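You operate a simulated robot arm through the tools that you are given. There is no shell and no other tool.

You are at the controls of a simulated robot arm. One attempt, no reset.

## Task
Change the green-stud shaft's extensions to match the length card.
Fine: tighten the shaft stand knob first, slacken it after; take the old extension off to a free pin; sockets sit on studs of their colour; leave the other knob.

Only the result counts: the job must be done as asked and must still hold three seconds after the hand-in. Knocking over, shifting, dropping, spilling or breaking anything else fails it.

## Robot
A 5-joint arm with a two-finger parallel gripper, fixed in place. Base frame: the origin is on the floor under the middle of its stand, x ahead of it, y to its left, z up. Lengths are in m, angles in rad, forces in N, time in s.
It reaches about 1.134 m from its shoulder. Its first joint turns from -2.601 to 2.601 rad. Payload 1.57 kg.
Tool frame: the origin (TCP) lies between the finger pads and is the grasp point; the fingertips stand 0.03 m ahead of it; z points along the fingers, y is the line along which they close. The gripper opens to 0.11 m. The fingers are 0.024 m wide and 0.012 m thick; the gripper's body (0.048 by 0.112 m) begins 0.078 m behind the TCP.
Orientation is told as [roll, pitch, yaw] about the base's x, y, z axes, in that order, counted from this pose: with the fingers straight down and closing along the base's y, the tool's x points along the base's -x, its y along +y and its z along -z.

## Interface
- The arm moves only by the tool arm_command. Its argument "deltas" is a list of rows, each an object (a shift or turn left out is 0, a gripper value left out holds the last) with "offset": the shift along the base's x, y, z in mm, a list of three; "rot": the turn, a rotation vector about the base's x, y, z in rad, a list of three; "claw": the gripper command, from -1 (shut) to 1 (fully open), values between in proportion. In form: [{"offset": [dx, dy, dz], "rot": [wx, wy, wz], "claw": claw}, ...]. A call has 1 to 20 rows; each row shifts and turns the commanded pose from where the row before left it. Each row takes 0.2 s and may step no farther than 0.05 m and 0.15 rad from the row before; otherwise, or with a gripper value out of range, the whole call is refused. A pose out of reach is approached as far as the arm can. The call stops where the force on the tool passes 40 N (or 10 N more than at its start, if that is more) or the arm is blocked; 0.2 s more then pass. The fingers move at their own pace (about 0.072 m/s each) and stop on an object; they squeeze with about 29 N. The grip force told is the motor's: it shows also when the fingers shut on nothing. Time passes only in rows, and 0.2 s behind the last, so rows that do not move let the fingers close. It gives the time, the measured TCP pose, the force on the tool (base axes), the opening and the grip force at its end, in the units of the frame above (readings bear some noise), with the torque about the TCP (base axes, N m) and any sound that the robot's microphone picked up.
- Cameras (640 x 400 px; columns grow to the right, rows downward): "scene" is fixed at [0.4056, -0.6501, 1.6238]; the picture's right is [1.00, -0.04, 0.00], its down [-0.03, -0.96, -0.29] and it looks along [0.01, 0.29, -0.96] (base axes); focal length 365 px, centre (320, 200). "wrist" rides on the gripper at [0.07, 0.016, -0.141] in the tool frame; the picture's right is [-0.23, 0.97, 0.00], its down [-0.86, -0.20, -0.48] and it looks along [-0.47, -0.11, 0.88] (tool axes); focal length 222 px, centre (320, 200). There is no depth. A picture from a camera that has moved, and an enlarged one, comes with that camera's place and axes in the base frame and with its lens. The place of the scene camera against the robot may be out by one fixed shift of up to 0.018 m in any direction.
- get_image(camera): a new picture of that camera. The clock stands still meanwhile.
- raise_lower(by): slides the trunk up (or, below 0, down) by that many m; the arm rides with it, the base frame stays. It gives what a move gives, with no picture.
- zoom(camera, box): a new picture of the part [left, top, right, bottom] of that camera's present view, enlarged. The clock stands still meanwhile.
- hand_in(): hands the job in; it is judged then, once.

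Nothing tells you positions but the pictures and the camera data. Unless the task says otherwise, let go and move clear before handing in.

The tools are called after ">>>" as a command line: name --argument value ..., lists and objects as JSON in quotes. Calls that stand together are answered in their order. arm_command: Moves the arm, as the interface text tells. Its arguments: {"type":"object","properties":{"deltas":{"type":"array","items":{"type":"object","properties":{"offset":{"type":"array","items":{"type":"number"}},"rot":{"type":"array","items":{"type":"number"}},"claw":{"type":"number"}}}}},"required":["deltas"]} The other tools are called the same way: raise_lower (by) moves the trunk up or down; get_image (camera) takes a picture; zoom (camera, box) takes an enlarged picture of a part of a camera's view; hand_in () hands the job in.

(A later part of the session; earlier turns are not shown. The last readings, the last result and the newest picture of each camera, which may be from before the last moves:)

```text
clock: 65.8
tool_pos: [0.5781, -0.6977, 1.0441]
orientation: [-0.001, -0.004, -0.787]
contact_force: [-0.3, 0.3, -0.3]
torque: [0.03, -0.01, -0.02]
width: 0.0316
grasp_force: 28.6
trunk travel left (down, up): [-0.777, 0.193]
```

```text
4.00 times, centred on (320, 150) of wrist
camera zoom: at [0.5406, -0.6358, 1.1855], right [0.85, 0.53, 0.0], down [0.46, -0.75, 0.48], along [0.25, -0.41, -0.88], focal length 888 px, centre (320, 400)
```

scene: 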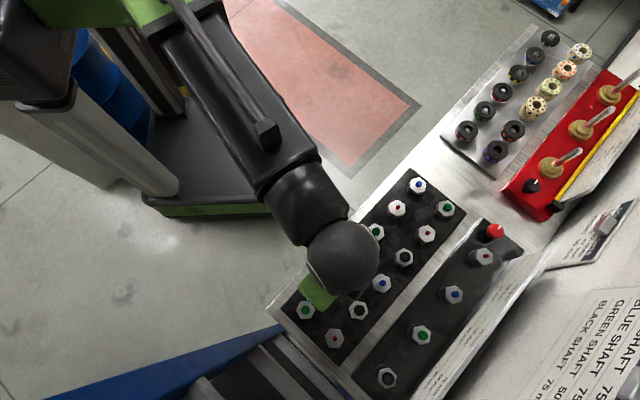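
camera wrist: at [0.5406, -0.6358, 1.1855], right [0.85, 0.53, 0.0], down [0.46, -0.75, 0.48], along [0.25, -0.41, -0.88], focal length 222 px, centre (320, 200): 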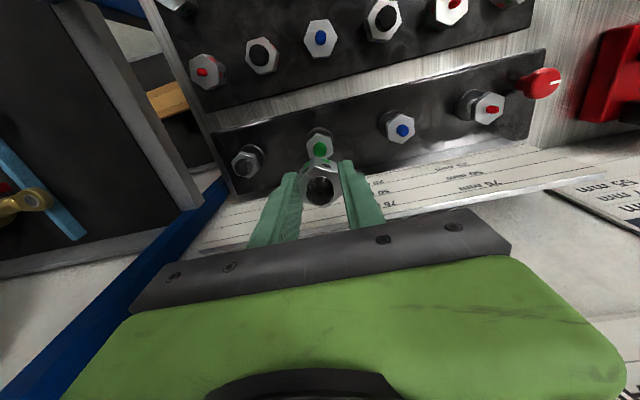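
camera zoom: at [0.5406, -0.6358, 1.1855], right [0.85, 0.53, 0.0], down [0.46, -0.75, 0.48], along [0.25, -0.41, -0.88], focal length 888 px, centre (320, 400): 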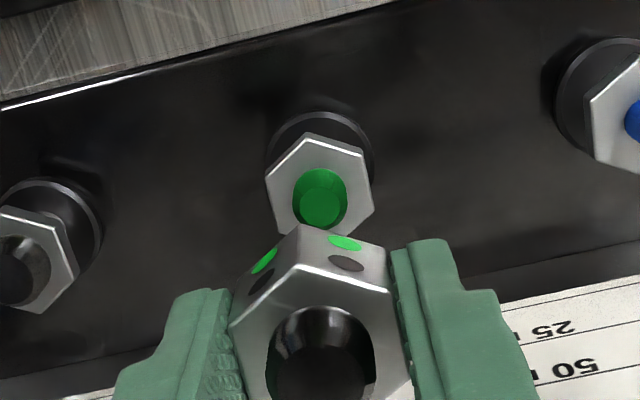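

The bare green stud is visible. To fix its depth position independently of height, I'll yaw 90° at this safe height and view it from the other direction.

>>> arm_command --deltas '[{"rot": [0, 0, 0.1428]}, {"rot": [0, 0, 0.1428]}, {"rot": [0, 0, 0.1428]}, {"rot": [0, 0, 0.1428]}, {"rot": [0, 0, 0.1428]}, {"rot": [0, 0, 0.1428]}, {"rot": [0, 0, 0.1428]}, {"rot": [0, 0, 0.1428]}, {"rot": [0, 0, 0.1428]}, {"rot": [0, 0, 0.1428]}, {"rot": [0, 0, 0.1428]}, {}]'

>>> get_image --camera "wrist"

>>> zoom --camera "wrist" --box '[270, 100, 370, 200]'

```text
clock: 68.4
tool_pos: [0.5787, -0.6991, 1.0441]
orientation: [-0.001, -0.003, 0.785]
contact_force: [0.0, -0.4, -0.9]
torque: [0.01, 0.02, 0.01]
width: 0.0315
grasp_force: 29.2
trunk travel left (down, up): [-0.777, 0.193]
```

```text
taken
camera wrist: at [0.5183, -0.7366, 1.1854], right [-0.53, 0.85, 0.0], down [0.75, 0.46, 0.48], along [0.41, 0.25, -0.88], focal length 222 px, centre (320, 200)
```

wrist: 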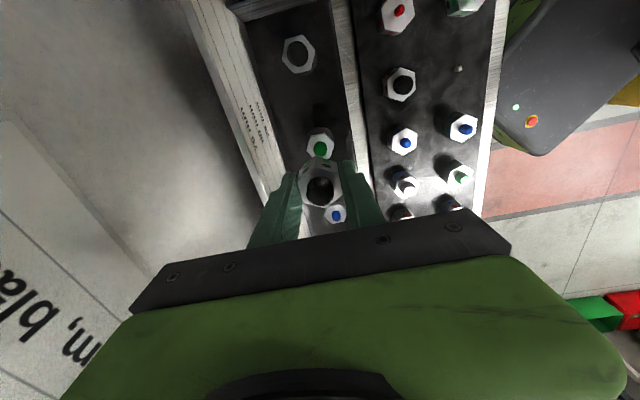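

```text
4.00 times, centred on (320, 150) of wrist
camera zoom: at [0.5183, -0.7366, 1.1854], right [-0.53, 0.85, 0.0], down [0.75, 0.46, 0.48], along [0.41, 0.25, -0.88], focal length 888 px, centre (320, 400)
```

zoom: 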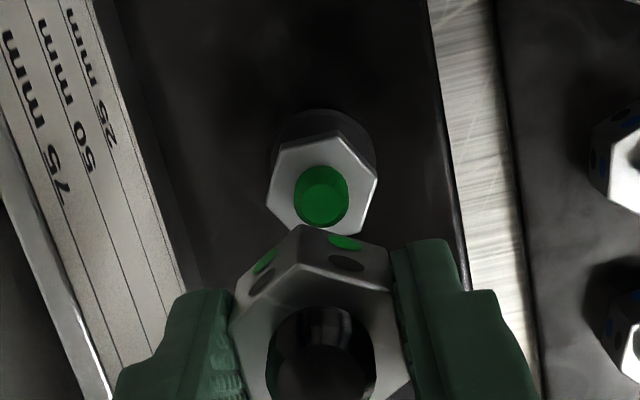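

Two views agree: the stud axis is at about (0.5797, -0.6972), with its tip at z≈0.936. I'll shift by (+0.7, +1.3) mm and descend to just above the stud.

>>> arm_command --deltas '[{"offset": [0.7, 1.3, 0]}, {}]'

>>> zoom --camera "wrist" --box '[270, 100, 370, 200]'

>>> raise_lower --by -0.06

>>> zoom --camera "wrist" --box '[270, 100, 370, 200]'

```text
clock: 69.0
tool_pos: [0.5797, -0.6981, 1.0447]
orientation: [0.0, -0.002, 0.782]
contact_force: [0.6, -0.5, -0.4]
torque: [-0.01, 0.02, 0.0]
width: 0.0316
grasp_force: 29.6
trunk travel left (down, up): [-0.777, 0.193]
```

```text
4.00 times, centred on (320, 150) of wrist
camera zoom: at [0.5189, -0.7354, 1.1854], right [-0.53, 0.85, 0.0], down [0.75, 0.46, 0.48], along [0.41, 0.25, -0.88], focal length 888 px, centre (320, 400)
```

zoom: 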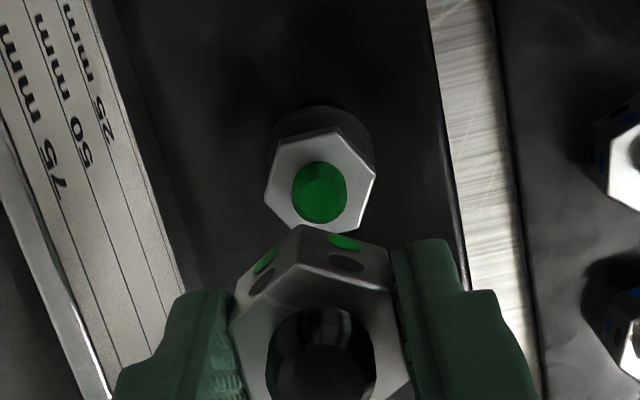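

```text
clock: 70.0
tool_pos: [0.5791, -0.698, 0.984]
orientation: [0.0, -0.002, 0.781]
contact_force: [-0.1, 0.1, 0.2]
torque: [-0.01, 0.02, 0.04]
width: 0.0316
grasp_force: 29.4
trunk travel left (down, up): [-0.717, 0.253]
```

```text
4.00 times, centred on (320, 150) of wrist
camera zoom: at [0.5189, -0.7354, 1.1254], right [-0.53, 0.85, 0.0], down [0.75, 0.46, 0.48], along [0.41, 0.25, -0.88], focal length 888 px, centre (320, 400)
```

zoom: 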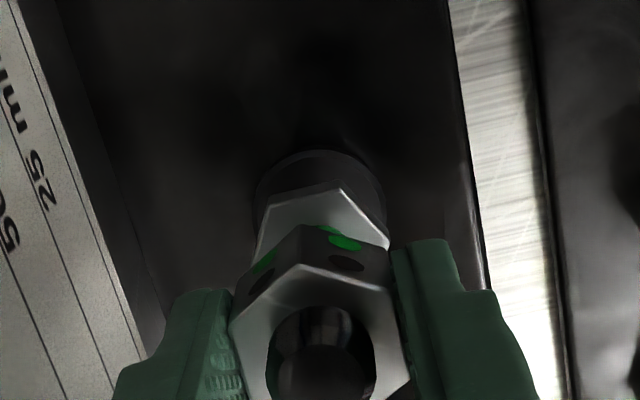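

Looks well lined up. Descending in small steps onto the stud.

>>> raise_lower --by -0.01

>>> raise_lower --by -0.005

>>> raise_lower --by -0.004

```text
clock: 70.6
tool_pos: [0.5799, -0.6992, 0.9746]
orientation: [0.001, -0.002, 0.782]
contact_force: [0.1, 0.7, -0.5]
torque: [-0.03, 0.02, -0.01]
width: 0.0313
grasp_force: 29.0
trunk travel left (down, up): [-0.707, 0.263]
```

```text
clock: 71.1
tool_pos: [0.5794, -0.6977, 0.9696]
orientation: [0.001, -0.001, 0.782]
contact_force: [0.6, -0.1, -1.3]
torque: [0.02, 0.04, 0.01]
width: 0.0313
grasp_force: 28.9
trunk travel left (down, up): [-0.702, 0.268]
```

```text
clock: 71.7
tool_pos: [0.579, -0.6976, 0.965]
orientation: [0.0, -0.002, 0.781]
contact_force: [-0.6, 0.1, -1.0]
torque: [-0.03, 0.03, 0.01]
width: 0.0314
grasp_force: 28.9
trunk travel left (down, up): [-0.698, 0.272]
```

No resistance; the stud is entering the socket. Continuing.

>>> raise_lower --by -0.003

>>> raise_lower --by -0.002

>>> zoom --camera "wrist" --box '[270, 120, 370, 220]'

```text
clock: 72.2
tool_pos: [0.5793, -0.6977, 0.9626]
orientation: [0.0, -0.001, 0.783]
contact_force: [-1.3, 0.5, -1.6]
torque: [0.0, 0.02, 0.0]
width: 0.0314
grasp_force: 29.3
trunk travel left (down, up): [-0.695, 0.275]
```

```text
clock: 72.7
tool_pos: [0.5795, -0.6982, 0.9606]
orientation: [-0.001, -0.003, 0.781]
contact_force: [-1.9, 0.3, -0.3]
torque: [0.01, 0.02, -0.03]
width: 0.0317
grasp_force: 29.0
trunk travel left (down, up): [-0.693, 0.277]
```

```text
4.00 times, centred on (320, 170) of wrist
camera zoom: at [0.5188, -0.7354, 1.1015], right [-0.53, 0.85, 0.0], down [0.75, 0.46, 0.48], along [0.41, 0.25, -0.88], focal length 888 px, centre (320, 320)
```

zoom: 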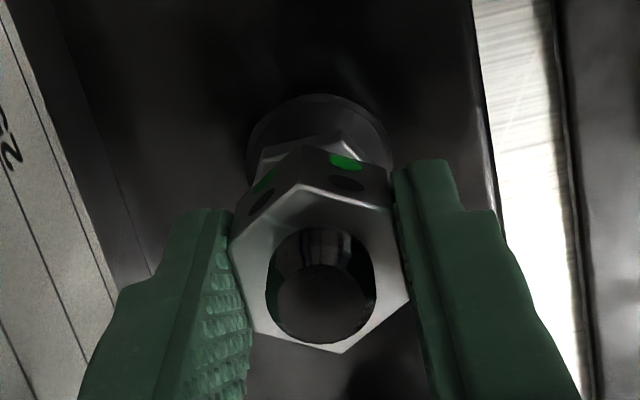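

>>> raise_lower --by -0.0015

>>> raise_lower --by -0.0015

>>> raise_lower --by -0.0015

```text
clock: 73.2
tool_pos: [0.5803, -0.6982, 0.9599]
orientation: [-0.003, -0.002, 0.783]
contact_force: [5.0, -7.1, 19.4]
torque: [-0.3, -0.02, 0.05]
width: 0.0317
grasp_force: 29.0
trunk travel left (down, up): [-0.692, 0.278]
```

```text
clock: 73.7
tool_pos: [0.5798, -0.6977, 0.9573]
orientation: [-0.002, -0.003, 0.783]
contact_force: [6.8, -8.8, 17.5]
torque: [-0.2, -0.17, 0.05]
width: 0.0314
grasp_force: 28.6
trunk travel left (down, up): [-0.69, 0.28]
```

```text
clock: 74.2
tool_pos: [0.5796, -0.6975, 0.9557]
orientation: [-0.001, -0.002, 0.781]
contact_force: [6.8, -7.4, 17.2]
torque: [-0.17, -0.19, 0.0]
width: 0.0315
grasp_force: 29.0
trunk travel left (down, up): [-0.689, 0.281]
```

Contact at about 0.960, then the hand slid a little. Checking whether the part is seated on the nut.

>>> zoom --camera "wrist" --box '[270, 120, 370, 220]'

```text
4.00 times, centred on (320, 170) of wrist
camera zoom: at [0.5185, -0.7349, 1.0975], right [-0.53, 0.85, 0.0], down [0.75, 0.46, 0.48], along [0.41, 0.25, -0.88], focal length 888 px, centre (320, 320)
```

zoom: 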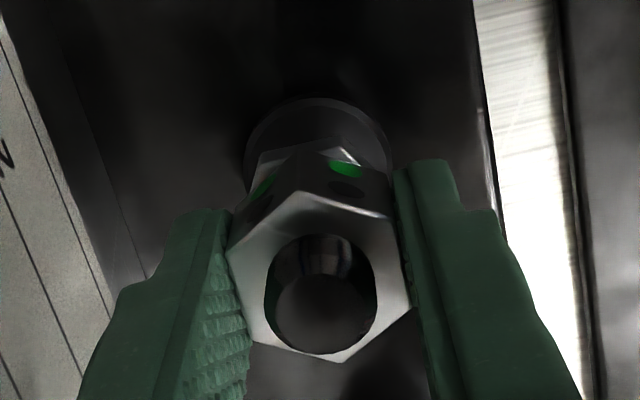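

The piece stayed put while the fingers slid about 4 mm down it, so it is seated with its bottom at about 0.926, on the nut. Releasing.

>>> arm_command --deltas '[{"claw": -0.2}, {"claw": -0.2}, {"claw": -0.2}]'

>>> zoom --camera "wrist" --box '[270, 120, 370, 220]'

>>> raise_lower --by 0.09

>>> zoom --camera "wrist" --box '[260, 90, 380, 210]'

```text
clock: 75.0
tool_pos: [0.5782, -0.6976, 0.9548]
orientation: [0.001, -0.001, 0.782]
contact_force: [-0.2, -0.5, -0.5]
torque: [-0.01, -0.04, -0.01]
width: 0.0442
grasp_force: 0.0
trunk travel left (down, up): [-0.689, 0.281]
```

```text
4.00 times, centred on (320, 170) of wrist
camera zoom: at [0.5187, -0.7353, 1.097], right [-0.53, 0.85, 0.0], down [0.75, 0.46, 0.48], along [0.41, 0.25, -0.88], focal length 888 px, centre (320, 320)
```

zoom: 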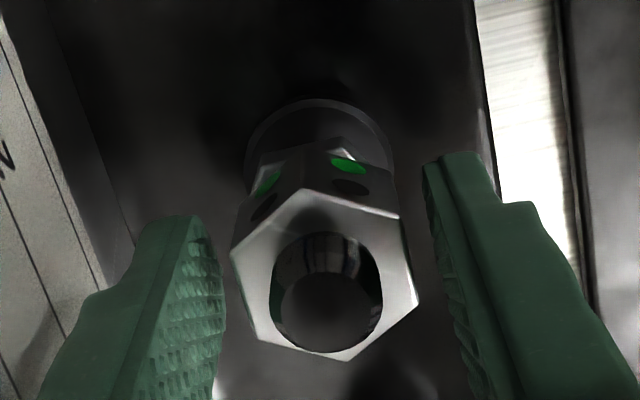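

```text
clock: 76.3
tool_pos: [0.5782, -0.6986, 1.0458]
orientation: [-0.001, -0.002, 0.782]
contact_force: [-0.2, 0.2, 0.2]
torque: [-0.02, -0.03, -0.01]
width: 0.0439
grasp_force: 0.0
trunk travel left (down, up): [-0.779, 0.191]
```

```text
3.33 times, centred on (320, 150) of wrist
camera zoom: at [0.5189, -0.7354, 1.1868], right [-0.53, 0.85, 0.0], down [0.75, 0.46, 0.48], along [0.41, 0.25, -0.88], focal length 740 px, centre (320, 367)
```

zoom: 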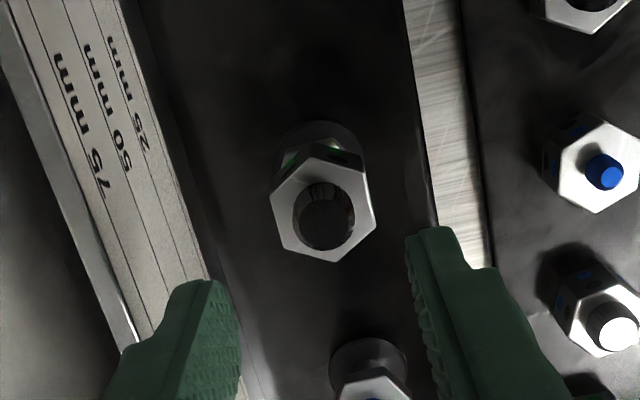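

The green→black piece is on the green shaft with its black stud on top (top ≈0.95). Next I'll go above the black→blue piece (back row, 3rd) at about (0.5185, -0.6035).

>>> arm_command --deltas '[{"offset": [-8.6, 13.5, 0], "rot": [0, 0, -0.1489]}, {"offset": [-8.6, 13.5, 0], "rot": [0, 0, -0.1489]}, {"offset": [-8.6, 13.5, 0], "rot": [0, 0, -0.1489]}, {"offset": [-8.6, 13.5, 0], "rot": [0, 0, -0.1489]}, {"offset": [-8.6, 13.5, 0], "rot": [0, 0, -0.1489]}, {"offset": [-8.6, 13.5, 0], "rot": [0, 0, -0.1489]}, {"offset": [-8.6, 13.5, 0], "rot": [0, 0, -0.1489]}, {}]'

>>> raise_lower --by -0.04

>>> get_image --camera "wrist"

>>> zoom --camera "wrist" --box '[260, 100, 380, 200]'

```text
clock: 78.1
tool_pos: [0.518, -0.6043, 1.0449]
orientation: [0.0, -0.001, -0.262]
contact_force: [0.6, 0.2, -0.4]
torque: [-0.01, -0.02, 0.0]
width: 0.0439
grasp_force: 0.0
trunk travel left (down, up): [-0.779, 0.191]
```

```text
clock: 78.9
tool_pos: [0.5174, -0.6032, 1.0058]
orientation: [-0.001, -0.005, -0.259]
contact_force: [-0.1, 0.5, 1.1]
torque: [-0.01, 0.0, 0.02]
width: 0.044
grasp_force: 0.1
trunk travel left (down, up): [-0.739, 0.231]
```

```text
taken
camera wrist: at [0.4551, -0.5694, 1.1469], right [0.47, 0.88, 0.0], down [0.77, -0.41, 0.48], along [0.42, -0.22, -0.88], focal length 222 px, centre (320, 200)
```

wrist: 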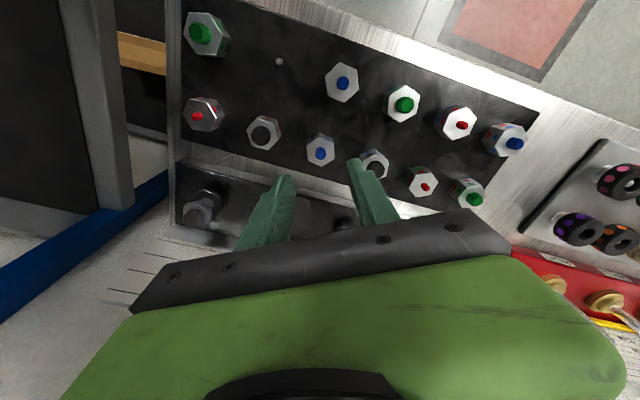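

```text
4.00 times, centred on (320, 150) of wrist
camera zoom: at [0.4551, -0.5694, 1.1469], right [0.47, 0.88, 0.0], down [0.77, -0.41, 0.48], along [0.42, -0.22, -0.88], focal length 888 px, centre (320, 400)
```

zoom: 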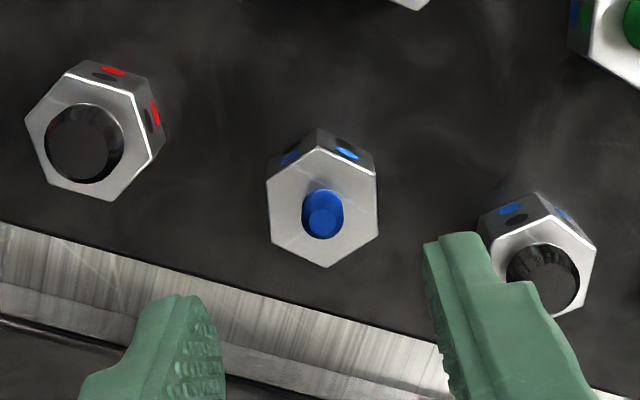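

This is the black→blue piece. A small position correction and −0.187 rad of yaw to align with its flats.

>>> arm_command --deltas '[{"offset": [2.5, -0.3, 0], "rot": [0, 0, -0.0935]}, {"rot": [0, 0, -0.0935]}, {}]'

>>> raise_lower --by -0.075

>>> zoom --camera "wrist" --box '[240, 110, 400, 240]'

```text
clock: 79.7
tool_pos: [0.5212, -0.6043, 1.0051]
orientation: [-0.001, -0.001, -0.448]
contact_force: [0.4, -0.9, -0.8]
torque: [0.0, 0.03, 0.03]
width: 0.0442
grasp_force: 0.0
trunk travel left (down, up): [-0.739, 0.231]
```

```text
clock: 80.8
tool_pos: [0.5205, -0.6037, 0.9304]
orientation: [0.0, -0.002, -0.447]
contact_force: [-0.2, -0.2, 0.1]
torque: [0.07, -0.02, -0.01]
width: 0.044
grasp_force: 0.0
trunk travel left (down, up): [-0.664, 0.306]
```

```text
3.08 times, centred on (320, 175) of wrist
camera zoom: at [0.4649, -0.5587, 1.072], right [0.63, 0.78, 0.0], down [0.68, -0.55, 0.48], along [0.38, -0.3, -0.88], focal length 684 px, centre (320, 277)
```

zoom: 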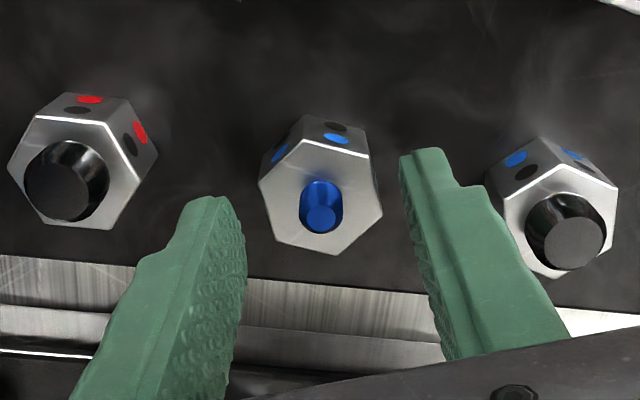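

Dots confirm black socket and blue stud, well centred. Descending the last 26 mm and gripping.

>>> raise_lower --by -0.0263

>>> arm_command --deltas '[{"claw": -1}, {"claw": -1}, {"claw": -1}, {"claw": -1}]'

>>> zoom --camera "wrist" --box '[240, 110, 400, 240]'

```text
clock: 81.5
tool_pos: [0.5205, -0.6037, 0.9039]
orientation: [0.0, -0.002, -0.447]
contact_force: [-0.4, 0.1, 0.3]
torque: [0.05, -0.01, 0.01]
width: 0.0442
grasp_force: 0.0
trunk travel left (down, up): [-0.637, 0.333]
```

```text
clock: 82.5
tool_pos: [0.5206, -0.6038, 0.9043]
orientation: [0.0, -0.001, -0.447]
contact_force: [0.0, 0.2, -1.3]
torque: [-0.03, 0.0, -0.02]
width: 0.0314
grasp_force: 29.0
trunk travel left (down, up): [-0.637, 0.333]
```

```text
3.08 times, centred on (320, 175) of wrist
camera zoom: at [0.4649, -0.5587, 1.0456], right [0.63, 0.78, 0.0], down [0.68, -0.55, 0.48], along [0.38, -0.3, -0.88], focal length 684 px, centre (320, 277)
```

zoom: 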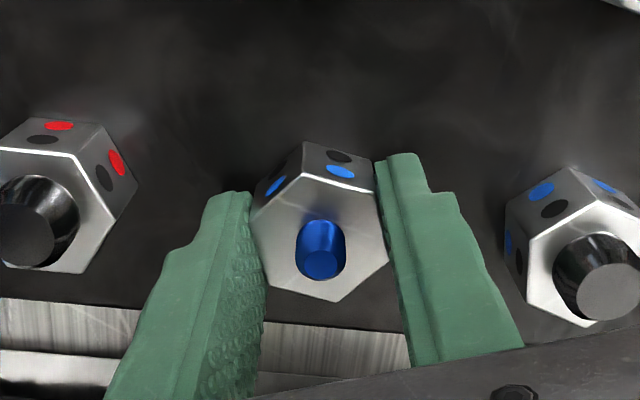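

Gripped at 31.4 mm and centred. Lifting high and carrying it above the green shaft, using the same yaw as the previous placement.

>>> raise_lower --by 0.18

>>> arm_command --deltas '[{"offset": [6.57, -10.41, 0], "rot": [0, 0, 0.1366]}, {"offset": [6.57, -10.41, 0], "rot": [0, 0, 0.1366]}, {"offset": [6.57, -10.41, 0], "rot": [0, 0, 0.1366]}, {"offset": [6.57, -10.41, 0], "rot": [0, 0, 0.1366]}, {"offset": [6.57, -10.41, 0], "rot": [0, 0, 0.1366]}, {"offset": [6.57, -10.41, 0], "rot": [0, 0, 0.1366]}, {"offset": [6.57, -10.41, 0], "rot": [0, 0, 0.1366]}, {"offset": [6.57, -10.41, 0], "rot": [0, 0, 0.1366]}, {"offset": [6.57, -10.41, 0], "rot": [0, 0, 0.1366]}, {}]'

>>> get_image --camera "wrist"

>>> zoom --camera "wrist" --box '[270, 100, 370, 200]'

```text
clock: 84.5
tool_pos: [0.5212, -0.6036, 1.0846]
orientation: [-0.001, -0.002, -0.447]
contact_force: [-1.0, -0.2, -1.6]
torque: [0.03, 0.04, 0.01]
width: 0.0312
grasp_force: 28.9
trunk travel left (down, up): [-0.817, 0.153]
```

```text
clock: 86.7
tool_pos: [0.58, -0.6982, 1.0842]
orientation: [0.0, -0.001, 0.788]
contact_force: [-0.6, -1.0, -0.7]
torque: [-0.03, 0.01, 0.01]
width: 0.0314
grasp_force: 29.1
trunk travel left (down, up): [-0.817, 0.153]
```

```text
taken
camera wrist: at [0.5195, -0.7359, 1.2256], right [-0.53, 0.85, 0.0], down [0.75, 0.46, 0.48], along [0.41, 0.25, -0.88], focal length 222 px, centre (320, 200)
```

wrist: 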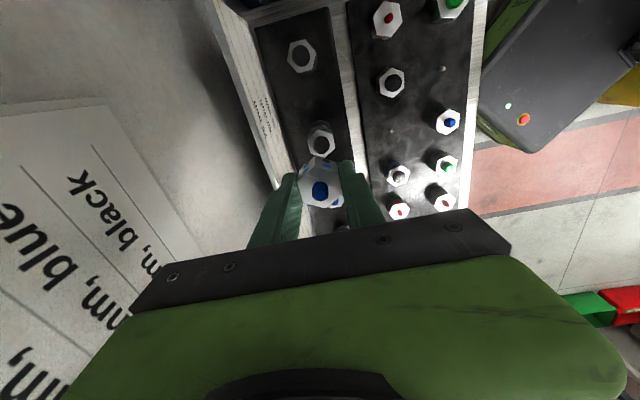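

```text
4.00 times, centred on (320, 150) of wrist
camera zoom: at [0.5195, -0.7359, 1.2256], right [-0.53, 0.85, 0.0], down [0.75, 0.46, 0.48], along [0.41, 0.25, -0.88], focal length 888 px, centre (320, 400)
```

zoom: 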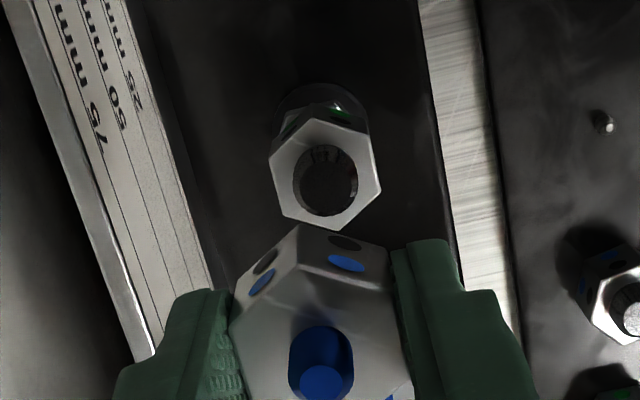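

The target is about 2 mm to the right and slightly forward of my axis. Correcting by (-1.9, +0.9) mm and rechecking a bit lower.

>>> arm_command --deltas '[{"offset": [-1.9, 0.9, 0]}, {}]'

>>> raise_lower --by -0.02

>>> zoom --camera "wrist" --box '[270, 100, 370, 200]'

```text
clock: 87.3
tool_pos: [0.5776, -0.6971, 1.0844]
orientation: [0.002, -0.002, 0.785]
contact_force: [-0.3, -0.9, -1.0]
torque: [0.02, 0.0, 0.01]
width: 0.0313
grasp_force: 29.1
trunk travel left (down, up): [-0.817, 0.153]
```

```text
clock: 88.0
tool_pos: [0.5776, -0.6961, 1.0639]
orientation: [-0.001, -0.001, 0.785]
contact_force: [0.1, -0.2, -0.7]
torque: [0.02, 0.0, -0.01]
width: 0.0316
grasp_force: 29.2
trunk travel left (down, up): [-0.797, 0.173]
```

```text
4.00 times, centred on (320, 150) of wrist
camera zoom: at [0.517, -0.7347, 1.2056], right [-0.53, 0.85, 0.0], down [0.75, 0.46, 0.48], along [0.41, 0.25, -0.88], focal length 888 px, centre (320, 400)
```

zoom: 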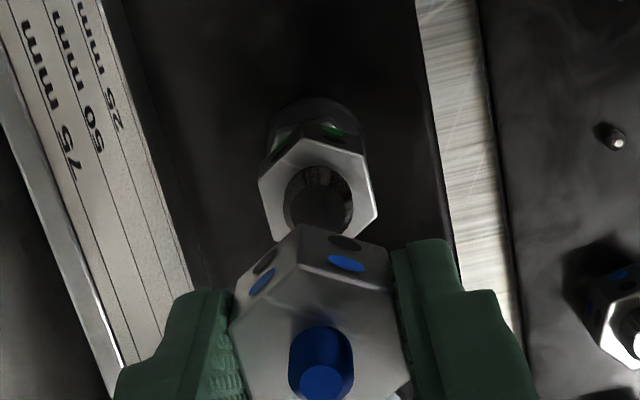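

Now within about half a millimetre. A tiny nudge and a stepped descent (seat expected at TCP ≈0.985).

>>> arm_command --deltas '[{"offset": [0.1, -0.5, 0]}, {}]'

>>> raise_lower --by -0.055

>>> zoom --camera "wrist" --box '[260, 110, 380, 230]'

```text
clock: 88.6
tool_pos: [0.5785, -0.6976, 1.0638]
orientation: [0.0, -0.001, 0.783]
contact_force: [0.1, 0.0, -0.4]
torque: [-0.03, -0.02, 0.02]
width: 0.0315
grasp_force: 28.6
trunk travel left (down, up): [-0.797, 0.173]
```

```text
clock: 89.6
tool_pos: [0.5775, -0.6977, 1.0087]
orientation: [0.001, -0.001, 0.784]
contact_force: [-0.1, 0.7, -0.4]
torque: [-0.06, 0.02, 0.0]
width: 0.0314
grasp_force: 29.0
trunk travel left (down, up): [-0.742, 0.228]
```

```text
3.33 times, centred on (320, 170) of wrist
camera zoom: at [0.5169, -0.7352, 1.1506], right [-0.53, 0.85, 0.0], down [0.75, 0.46, 0.48], along [0.41, 0.25, -0.88], focal length 740 px, centre (320, 300)
```

zoom: 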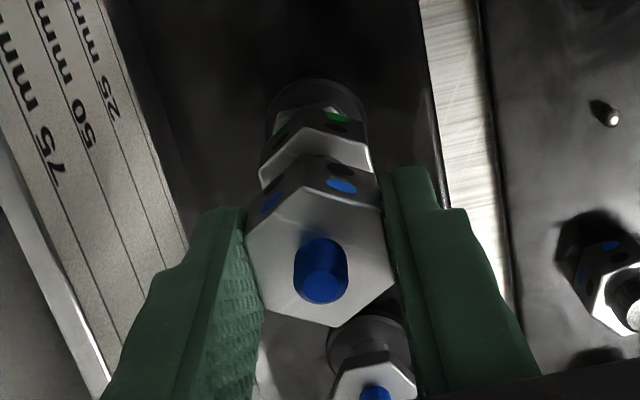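

Aligned visually. Stepping down.

>>> raise_lower --by -0.008

>>> raise_lower --by -0.004

>>> raise_lower --by -0.004

>>> raise_lower --by -0.003

```text
clock: 90.1
tool_pos: [0.5774, -0.6974, 1.002]
orientation: [0.001, -0.004, 0.784]
contact_force: [0.0, 0.2, -0.2]
torque: [-0.04, 0.01, -0.05]
width: 0.0317
grasp_force: 29.1
trunk travel left (down, up): [-0.734, 0.236]
```

```text
clock: 90.7
tool_pos: [0.5772, -0.6977, 0.9967]
orientation: [-0.001, -0.001, 0.784]
contact_force: [0.0, -0.5, 0.3]
torque: [-0.02, 0.01, -0.01]
width: 0.0313
grasp_force: 29.2
trunk travel left (down, up): [-0.73, 0.24]
```

```text
clock: 91.2
tool_pos: [0.5775, -0.6982, 0.9928]
orientation: [0.001, -0.002, 0.784]
contact_force: [-0.3, -0.1, -0.8]
torque: [0.03, -0.01, -0.02]
width: 0.0315
grasp_force: 28.9
trunk travel left (down, up): [-0.726, 0.244]
```

```text
clock: 91.7
tool_pos: [0.5772, -0.697, 0.9906]
orientation: [0.002, -0.003, 0.784]
contact_force: [-0.2, 0.3, -1.1]
torque: [0.03, 0.01, 0.01]
width: 0.0314
grasp_force: 29.3
trunk travel left (down, up): [-0.723, 0.247]
```

No resistance; the black stud is going into the socket. Continuing to the seat.

>>> raise_lower --by -0.002

>>> raise_lower --by -0.0015

>>> raise_lower --by -0.0015

```text
clock: 92.2
tool_pos: [0.5769, -0.6984, 0.9902]
orientation: [0.0, -0.002, 0.783]
contact_force: [0.3, -0.7, 0.0]
torque: [0.01, -0.02, -0.01]
width: 0.0315
grasp_force: 29.2
trunk travel left (down, up): [-0.721, 0.249]
```

```text
clock: 92.8
tool_pos: [0.5774, -0.6978, 0.9877]
orientation: [-0.002, -0.002, 0.784]
contact_force: [-0.5, -0.3, 0.2]
torque: [0.0, -0.04, 0.04]
width: 0.0316
grasp_force: 28.7
trunk travel left (down, up): [-0.72, 0.25]
```

```text
clock: 93.3
tool_pos: [0.5782, -0.6981, 0.9854]
orientation: [-0.001, -0.001, 0.783]
contact_force: [0.2, -0.1, 0.5]
torque: [0.0, 0.01, 0.0]
width: 0.0317
grasp_force: 29.1
trunk travel left (down, up): [-0.718, 0.252]
```

>>> raise_lower --by -0.001

>>> raise_lower --by -0.001

>>> zoom --camera "wrist" --box '[260, 110, 380, 230]'

```text
clock: 93.8
tool_pos: [0.5778, -0.6987, 0.9847]
orientation: [-0.002, -0.001, 0.783]
contact_force: [4.0, -4.7, 14.6]
torque: [-0.15, -0.14, 0.0]
width: 0.0314
grasp_force: 28.6
trunk travel left (down, up): [-0.717, 0.253]
```

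```text
clock: 94.3
tool_pos: [0.5766, -0.6973, 0.9838]
orientation: [-0.003, -0.002, 0.784]
contact_force: [4.5, -5.4, 19.8]
torque: [-0.17, -0.16, -0.02]
width: 0.0316
grasp_force: 29.1
trunk travel left (down, up): [-0.716, 0.254]
```

```text
3.33 times, centred on (320, 170) of wrist
camera zoom: at [0.5163, -0.7345, 1.1256], right [-0.53, 0.85, 0.0], down [0.75, 0.46, 0.48], along [0.41, 0.25, -0.88], focal length 740 px, centre (320, 300)
```

zoom: 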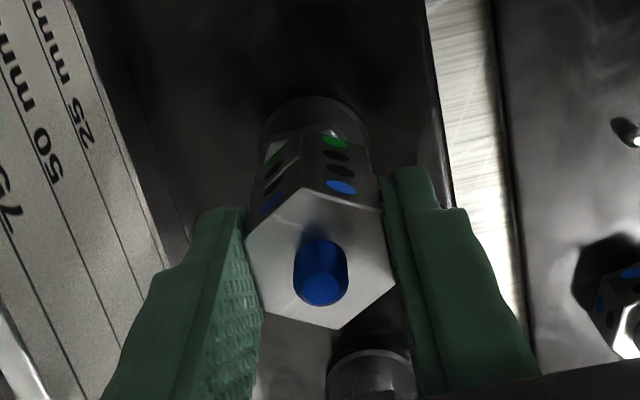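

Contact exactly at the expected 0.985. The two bodies sit flush (dots green-black-black-blue in a column). Releasing and rising.

>>> arm_command --deltas '[{"claw": -0.2}, {"claw": -0.2}, {"claw": -0.2}]'

>>> raise_lower --by 0.09

>>> get_image --camera "wrist"

>>> zoom --camera "wrist" --box '[260, 90, 380, 210]'

```text
clock: 95.1
tool_pos: [0.5779, -0.6979, 0.9835]
orientation: [0.0, -0.002, 0.783]
contact_force: [0.3, -0.7, 0.0]
torque: [0.0, -0.02, 0.02]
width: 0.0439
grasp_force: 0.1
trunk travel left (down, up): [-0.716, 0.254]
```

```text
clock: 96.3
tool_pos: [0.5774, -0.6971, 1.0728]
orientation: [0.0, -0.002, 0.783]
contact_force: [-0.4, 0.4, 0.3]
torque: [-0.02, 0.02, 0.03]
width: 0.0438
grasp_force: 0.1
trunk travel left (down, up): [-0.806, 0.164]
```

```text
taken
camera wrist: at [0.517, -0.7353, 1.2145], right [-0.53, 0.85, 0.0], down [0.75, 0.46, 0.48], along [0.41, 0.25, -0.88], focal length 222 px, centre (320, 200)
```

wrist: 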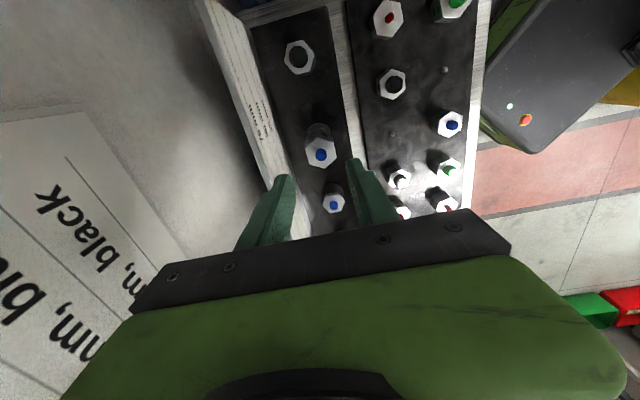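

```text
3.33 times, centred on (320, 150) of wrist
camera zoom: at [0.517, -0.7353, 1.2145], right [-0.53, 0.85, 0.0], down [0.75, 0.46, 0.48], along [0.41, 0.25, -0.88], focal length 740 px, centre (320, 367)
```

zoom: 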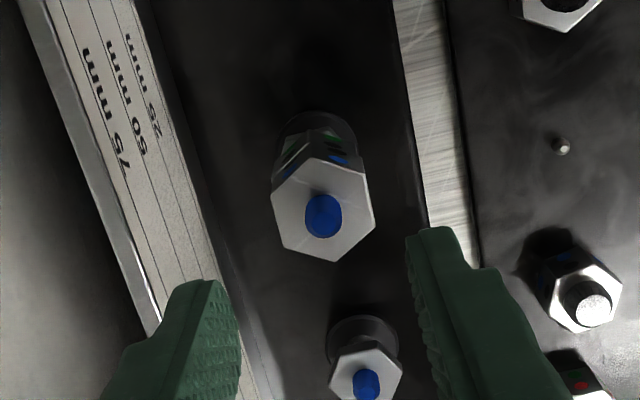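

The stack is on: 2×25 mm with a blue stud on top. Before slackening the knob I'll check how the old extension sits on its pin, since it was a few mm off centre.

>>> arm_command --deltas '[{"offset": [3.8, 17.1, 0], "rot": [0, 0, -0.1427]}, {"offset": [3.8, 17.1, 0], "rot": [0, 0, -0.1427]}, {"offset": [3.8, 17.1, 0], "rot": [0, 0, -0.1427]}, {"offset": [3.8, 17.1, 0], "rot": [0, 0, -0.1427]}, {"offset": [3.8, 17.1, 0], "rot": [0, 0, -0.1427]}, {"offset": [3.8, 17.1, 0], "rot": [0, 0, -0.1427]}, {"offset": [3.8, 17.1, 0], "rot": [0, 0, -0.1427]}, {"offset": [3.8, 17.1, 0], "rot": [0, 0, -0.1427]}, {"offset": [3.8, 17.1, 0], "rot": [0, 0, -0.1427]}, {"offset": [3.8, 17.1, 0], "rot": [0, 0, -0.1427]}, {"offset": [3.8, 17.1, 0], "rot": [0, 0, -0.1427]}]'

>>> raise_lower --by -0.07

>>> get_image --camera "wrist"

>>> zoom --camera "wrist" --box '[220, 70, 420, 200]'

```text
clock: 98.7
tool_pos: [0.6183, -0.508, 1.0734]
orientation: [0.0, -0.004, -0.79]
contact_force: [0.3, 0.0, -1.0]
torque: [-0.04, -0.01, -0.02]
width: 0.0439
grasp_force: 0.1
trunk travel left (down, up): [-0.806, 0.164]
```

```text
clock: 99.8
tool_pos: [0.6183, -0.5101, 1.0033]
orientation: [0.0, -0.003, -0.786]
contact_force: [-0.7, -0.5, -0.5]
torque: [0.02, -0.04, -0.03]
width: 0.0441
grasp_force: 0.0
trunk travel left (down, up): [-0.736, 0.234]
```

```text
taken
camera wrist: at [0.581, -0.4483, 1.1447], right [0.85, 0.53, 0.0], down [0.46, -0.75, 0.48], along [0.25, -0.41, -0.88], focal length 222 px, centre (320, 200)
```

wrist: 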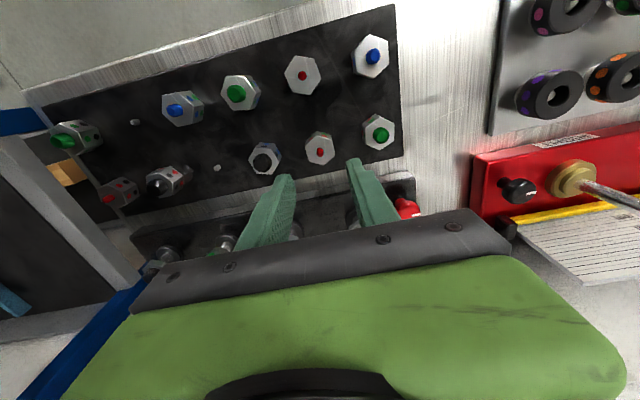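

```text
3.08 times, centred on (320, 135) of wrist
camera zoom: at [0.581, -0.4483, 1.1447], right [0.85, 0.53, 0.0], down [0.46, -0.75, 0.48], along [0.25, -0.41, -0.88], focal length 684 px, centre (320, 400)
```

zoom: 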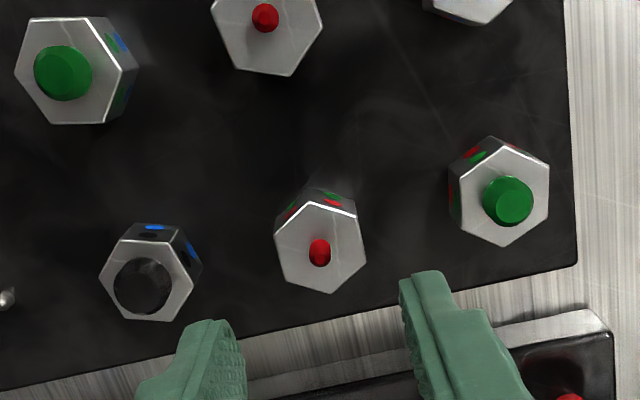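

The old piece is about 4 mm off the row line. It is safely on the pin, but I'd rather have it centred: grip it gently, slide it back about 3.7 mm toward the robot, and release.

>>> raise_lower --by -0.07

>>> raise_lower --by -0.0285

>>> arm_command --deltas '[{"claw": -1}, {"claw": -1}, {"claw": -1}]'

>>> raise_lower --by 0.0015

>>> arm_command --deltas '[{"offset": [-1.3, 1.3, 0]}, {"offset": [-1.3, 1.3, 0]}, {}]'

>>> zoom --camera "wrist" --box '[220, 80, 420, 220]'

```text
clock: 100.9
tool_pos: [0.6191, -0.5093, 0.9334]
orientation: [0.0, -0.003, -0.787]
contact_force: [-0.6, 0.1, 0.0]
torque: [0.0, -0.01, 0.01]
width: 0.0439
grasp_force: 0.1
trunk travel left (down, up): [-0.666, 0.304]
```

```text
clock: 101.6
tool_pos: [0.6181, -0.5099, 0.9047]
orientation: [0.003, -0.001, -0.786]
contact_force: [0.7, 0.7, 0.7]
torque: [-0.01, 0.02, 0.01]
width: 0.044
grasp_force: 0.0
trunk travel left (down, up): [-0.638, 0.332]
```

```text
clock: 102.4
tool_pos: [0.6186, -0.5096, 0.9053]
orientation: [-0.001, -0.001, -0.788]
contact_force: [0.4, -1.1, 0.0]
torque: [0.02, -0.01, 0.01]
width: 0.0318
grasp_force: 28.8
trunk travel left (down, up): [-0.638, 0.332]
```

```text
clock: 102.9
tool_pos: [0.6183, -0.5104, 0.9055]
orientation: [0.0, -0.001, -0.787]
contact_force: [0.6, -0.2, 0.6]
torque: [-0.02, 0.02, 0.02]
width: 0.0315
grasp_force: 29.7
trunk travel left (down, up): [-0.639, 0.331]
```

```text
clock: 103.7
tool_pos: [0.6156, -0.507, 0.9075]
orientation: [-0.001, -0.002, -0.786]
contact_force: [-0.4, 0.6, 0.1]
torque: [0.02, 0.01, 0.02]
width: 0.0315
grasp_force: 28.7
trunk travel left (down, up): [-0.639, 0.331]
```

```text
2.86 times, centred on (320, 150) of wrist
camera zoom: at [0.5786, -0.4457, 1.0476], right [0.85, 0.53, 0.0], down [0.46, -0.75, 0.48], along [0.25, -0.41, -0.88], focal length 635 px, centre (320, 343)
```

zoom: 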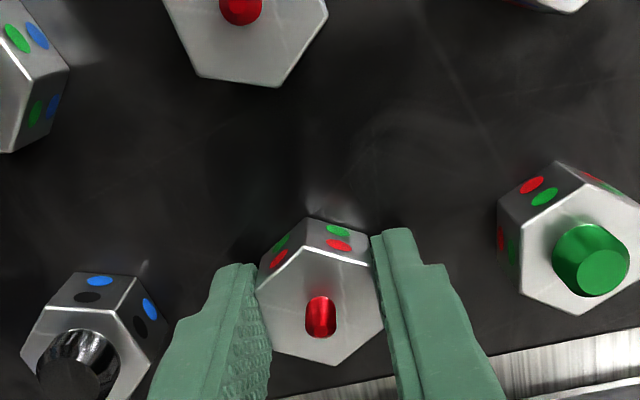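

Moved freely by 3.5 mm with no resistance. Lowering it back and releasing.

>>> raise_lower --by -0.0015

>>> arm_command --deltas '[{"claw": -0.2}, {"claw": -0.2}, {"claw": -0.2}]'

>>> raise_lower --by 0.1

>>> zoom --camera "wrist" --box '[220, 70, 420, 200]'

```text
clock: 104.2
tool_pos: [0.6163, -0.5081, 0.9047]
orientation: [0.001, -0.002, -0.787]
contact_force: [0.2, -0.2, -0.3]
torque: [-0.02, 0.01, 0.0]
width: 0.0313
grasp_force: 29.0
trunk travel left (down, up): [-0.638, 0.332]
```

```text
clock: 105.0
tool_pos: [0.6174, -0.5078, 0.904]
orientation: [-0.001, -0.003, -0.786]
contact_force: [0.6, 0.6, -0.3]
torque: [0.03, 0.02, -0.03]
width: 0.044
grasp_force: 0.0
trunk travel left (down, up): [-0.638, 0.332]
```

```text
clock: 106.4
tool_pos: [0.6152, -0.5063, 1.0049]
orientation: [0.0, 0.0, -0.788]
contact_force: [-0.7, -0.2, 0.3]
torque: [-0.02, -0.01, -0.04]
width: 0.044
grasp_force: 0.0
trunk travel left (down, up): [-0.738, 0.232]
```

```text
3.08 times, centred on (320, 135) of wrist
camera zoom: at [0.5786, -0.4457, 1.1461], right [0.85, 0.53, 0.0], down [0.46, -0.75, 0.48], along [0.25, -0.41, -0.88], focal length 684 px, centre (320, 400)
```

zoom: 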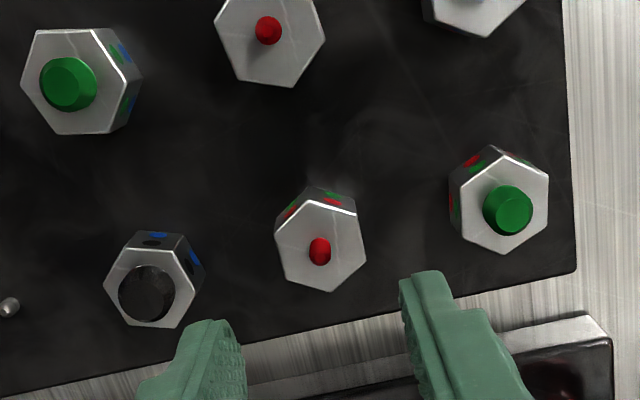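

The old piece is now in line with its row. Next I'll go back to the red knob, yawed for a counter-clockwise slackening turn.

>>> arm_command --deltas '[{"offset": [11.8, -0.7, 0], "rot": [0, 0, -0.1375]}, {"offset": [11.8, -0.7, 0], "rot": [0, 0, -0.1375]}, {"offset": [11.8, -0.7, 0], "rot": [0, 0, -0.1375]}, {"offset": [11.8, -0.7, 0], "rot": [0, 0, -0.1375]}, {"offset": [11.8, -0.7, 0], "rot": [0, 0, -0.1375]}, {"offset": [11.8, -0.7, 0], "rot": [0, 0, -0.1375]}, {"offset": [11.8, -0.7, 0], "rot": [0, 0, -0.1375]}, {"offset": [11.8, -0.7, 0], "rot": [0, 0, -0.1375]}, {"offset": [11.8, -0.7, 0], "rot": [0, 0, -0.1375]}, {"offset": [11.8, -0.7, 0], "rot": [0, 0, -0.1375]}, {"offset": [11.8, -0.7, 0], "rot": [0, 0, -0.1375]}]'

>>> get_image --camera "wrist"

>>> zoom --camera "wrist" --box '[260, 100, 380, 200]'

```text
clock: 108.8
tool_pos: [0.7461, -0.515, 1.0055]
orientation: [0.0, -0.001, -2.303]
contact_force: [0.0, 0.1, 0.5]
torque: [0.0, 0.01, 0.01]
width: 0.0441
grasp_force: 0.1
trunk travel left (down, up): [-0.738, 0.232]
```

```text
taken
camera wrist: at [0.8053, -0.4735, 1.146], right [0.57, -0.82, 0.0], down [-0.72, -0.5, 0.48], along [-0.39, -0.28, -0.88], focal length 222 px, centre (320, 200)
```

wrist: 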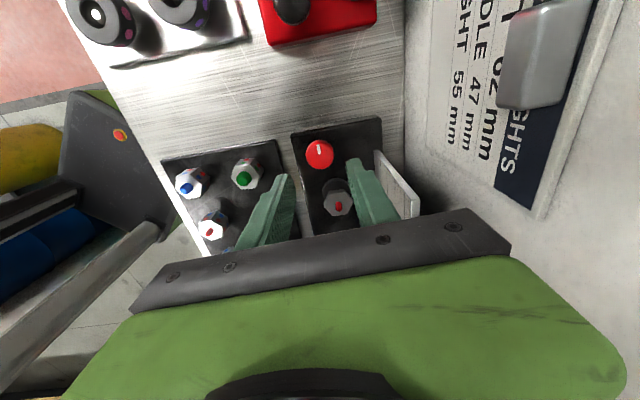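

```text
4.00 times, centred on (320, 150) of wrist
camera zoom: at [0.8053, -0.4735, 1.146], right [0.57, -0.82, 0.0], down [-0.72, -0.5, 0.48], along [-0.39, -0.28, -0.88], focal length 888 px, centre (320, 400)
```

zoom: 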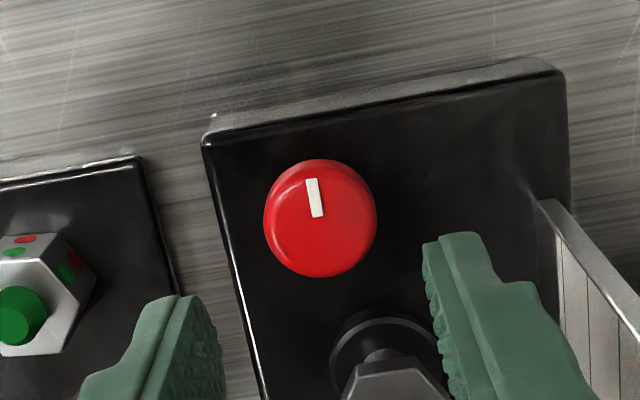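

The knob is centred. Descending to grip height and closing.

>>> arm_command --deltas '[{"offset": [-0.5, -0.6, 0]}]'

>>> raise_lower --by -0.06

>>> raise_lower --by -0.02

>>> arm_command --deltas '[{"claw": -1}, {"claw": -1}, {"claw": -1}]'

>>> zoom --camera "wrist" --box '[240, 110, 400, 240]'

```text
clock: 109.2
tool_pos: [0.7458, -0.5154, 1.0041]
orientation: [0.001, -0.001, -2.301]
contact_force: [0.0, -0.2, -0.6]
torque: [0.04, 0.01, 0.0]
width: 0.0438
grasp_force: 0.0
trunk travel left (down, up): [-0.738, 0.232]
```

```text
clock: 110.2
tool_pos: [0.7467, -0.5156, 0.9445]
orientation: [0.002, -0.001, -2.299]
contact_force: [-0.1, -0.1, 0.2]
torque: [0.0, -0.02, 0.0]
width: 0.0439
grasp_force: 0.1
trunk travel left (down, up): [-0.678, 0.292]
```

```text
clock: 110.8
tool_pos: [0.7463, -0.5146, 0.9253]
orientation: [-0.001, -0.001, -2.301]
contact_force: [0.5, -0.1, 0.0]
torque: [-0.02, -0.01, 0.0]
width: 0.044
grasp_force: 0.0
trunk travel left (down, up): [-0.658, 0.312]
```

```text
clock: 111.7
tool_pos: [0.7453, -0.5157, 0.9253]
orientation: [0.002, 0.0, -2.301]
contact_force: [3.1, -3.7, 1.3]
torque: [-0.04, -0.02, 0.05]
width: 0.0286
grasp_force: 38.6
trunk travel left (down, up): [-0.658, 0.312]
```

```text
3.08 times, centred on (320, 175) of wrist
camera zoom: at [0.8052, -0.4734, 1.066], right [0.57, -0.82, 0.0], down [-0.72, -0.5, 0.48], along [-0.39, -0.28, -0.88], focal length 684 px, centre (320, 277)
```

zoom: 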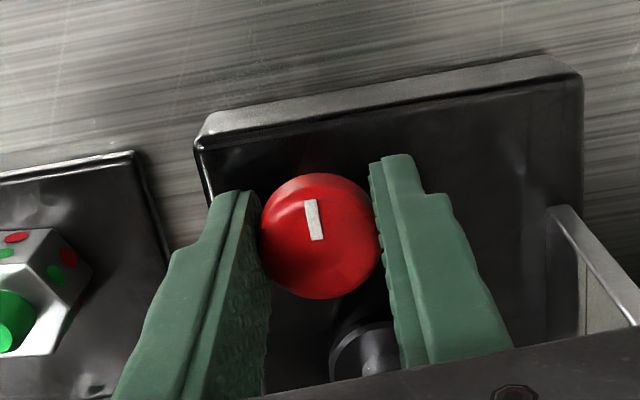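

Gripped with little side load. Turning counter-clockwise to slacken.

>>> arm_command --deltas '[{"rot": [0, 0, 0.1]}, {"rot": [0, 0, 0.1]}, {"rot": [0, 0, 0.1]}, {"rot": [0, 0, 0.1]}, {"rot": [0, 0, 0.1]}, {"rot": [0, 0, 0.1]}]'

>>> arm_command --deltas '[{"rot": [0, 0, 0.1]}, {"rot": [0, 0, 0.1]}, {"rot": [0, 0, 0.1]}, {"rot": [0, 0, 0.1]}, {"rot": [0, 0, 0.1]}, {"rot": [0, 0, 0.1]}]'

>>> zoom --camera "wrist" --box '[240, 110, 400, 240]'

```text
clock: 113.0
tool_pos: [0.7468, -0.5157, 0.9238]
orientation: [0.002, -0.004, -1.698]
contact_force: [9.6, -3.7, 7.1]
torque: [0.19, -0.2, -0.01]
width: 0.0287
grasp_force: 38.7
trunk travel left (down, up): [-0.658, 0.312]
```

```text
clock: 114.5
tool_pos: [0.7462, -0.5144, 0.9245]
orientation: [0.002, -0.005, -1.096]
contact_force: [18.3, -14.0, 16.3]
torque: [0.12, -0.08, 0.0]
width: 0.029
grasp_force: 38.6
trunk travel left (down, up): [-0.658, 0.312]
```

```text
3.08 times, centred on (320, 175) of wrist
camera zoom: at [0.7292, -0.4449, 1.0658], right [0.97, 0.24, 0.0], down [0.21, -0.85, 0.48], along [0.12, -0.47, -0.88], focal length 684 px, centre (320, 277)
```

zoom: 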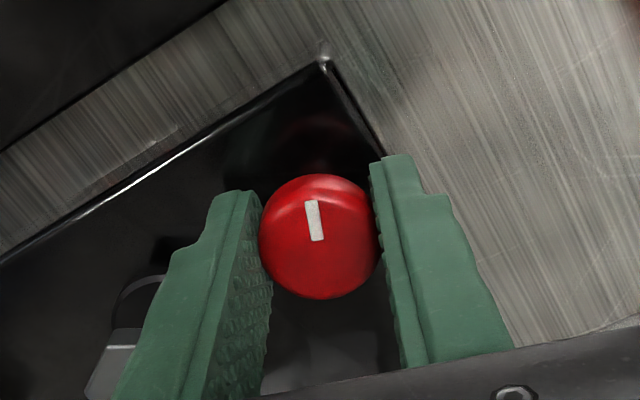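

The knob turns with the hand; 1.2 rad so far. I'll relieve the side load a little and continue.

>>> arm_command --deltas '[{"offset": [1.0, -0.8, 0]}, {"rot": [0, 0, 0.1]}, {"rot": [0, 0, 0.1]}, {"rot": [0, 0, 0.1]}, {"rot": [0, 0, 0.1]}, {"rot": [0, 0, 0.1]}]'

>>> arm_command --deltas '[{"rot": [0, 0, 0.1]}, {"rot": [0, 0, 0.1]}, {"rot": [0, 0, 0.1]}, {"rot": [0, 0, 0.1]}]'

>>> zoom --camera "wrist" --box '[240, 110, 400, 240]'

```text
clock: 115.8
tool_pos: [0.7472, -0.5159, 0.9245]
orientation: [-0.001, -0.003, -0.595]
contact_force: [3.1, -0.8, 5.8]
torque: [-0.02, -0.11, -0.01]
width: 0.029
grasp_force: 38.9
trunk travel left (down, up): [-0.658, 0.312]
```

```text
clock: 116.8
tool_pos: [0.7464, -0.5154, 0.925]
orientation: [0.001, -0.004, -0.2]
contact_force: [4.0, -1.8, 6.0]
torque: [0.02, 0.43, -0.01]
width: 0.0289
grasp_force: 38.9
trunk travel left (down, up): [-0.658, 0.312]
```

```text
3.08 times, centred on (320, 175) of wrist
camera zoom: at [0.6814, -0.485, 1.0663], right [0.41, 0.91, 0.0], down [0.8, -0.36, 0.48], along [0.44, -0.2, -0.88], focal length 684 px, centre (320, 277)
```

zoom: 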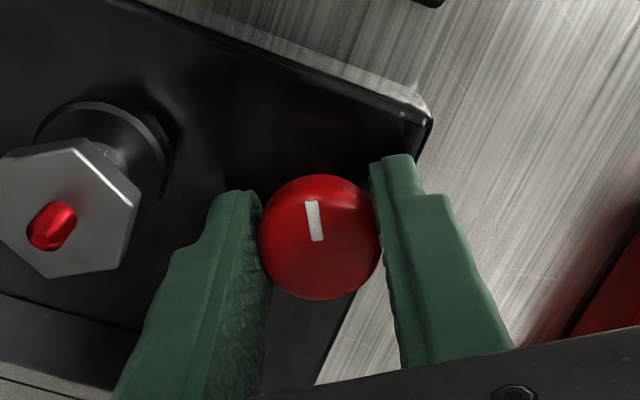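

The mark is nearly back at its original angle. A final small turn for full slack.

>>> arm_command --deltas '[{"rot": [0, 0, 0.1]}, {"rot": [0, 0, 0.08]}, {}]'

>>> zoom --camera "wrist" --box '[240, 110, 400, 240]'

```text
clock: 117.7
tool_pos: [0.7449, -0.5153, 0.9255]
orientation: [0.001, -0.002, -0.019]
contact_force: [-4.6, 5.9, 0.5]
torque: [0.16, -0.38, -0.02]
width: 0.0286
grasp_force: 38.3
trunk travel left (down, up): [-0.658, 0.312]
```

```text
3.08 times, centred on (320, 175) of wrist
camera zoom: at [0.6773, -0.4973, 1.0666], right [0.25, 0.97, 0.0], down [0.85, -0.22, 0.48], along [0.47, -0.12, -0.88], focal length 684 px, centre (320, 277)
```

zoom: 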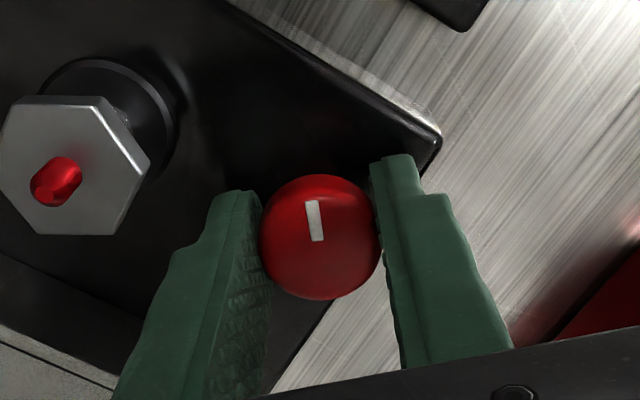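

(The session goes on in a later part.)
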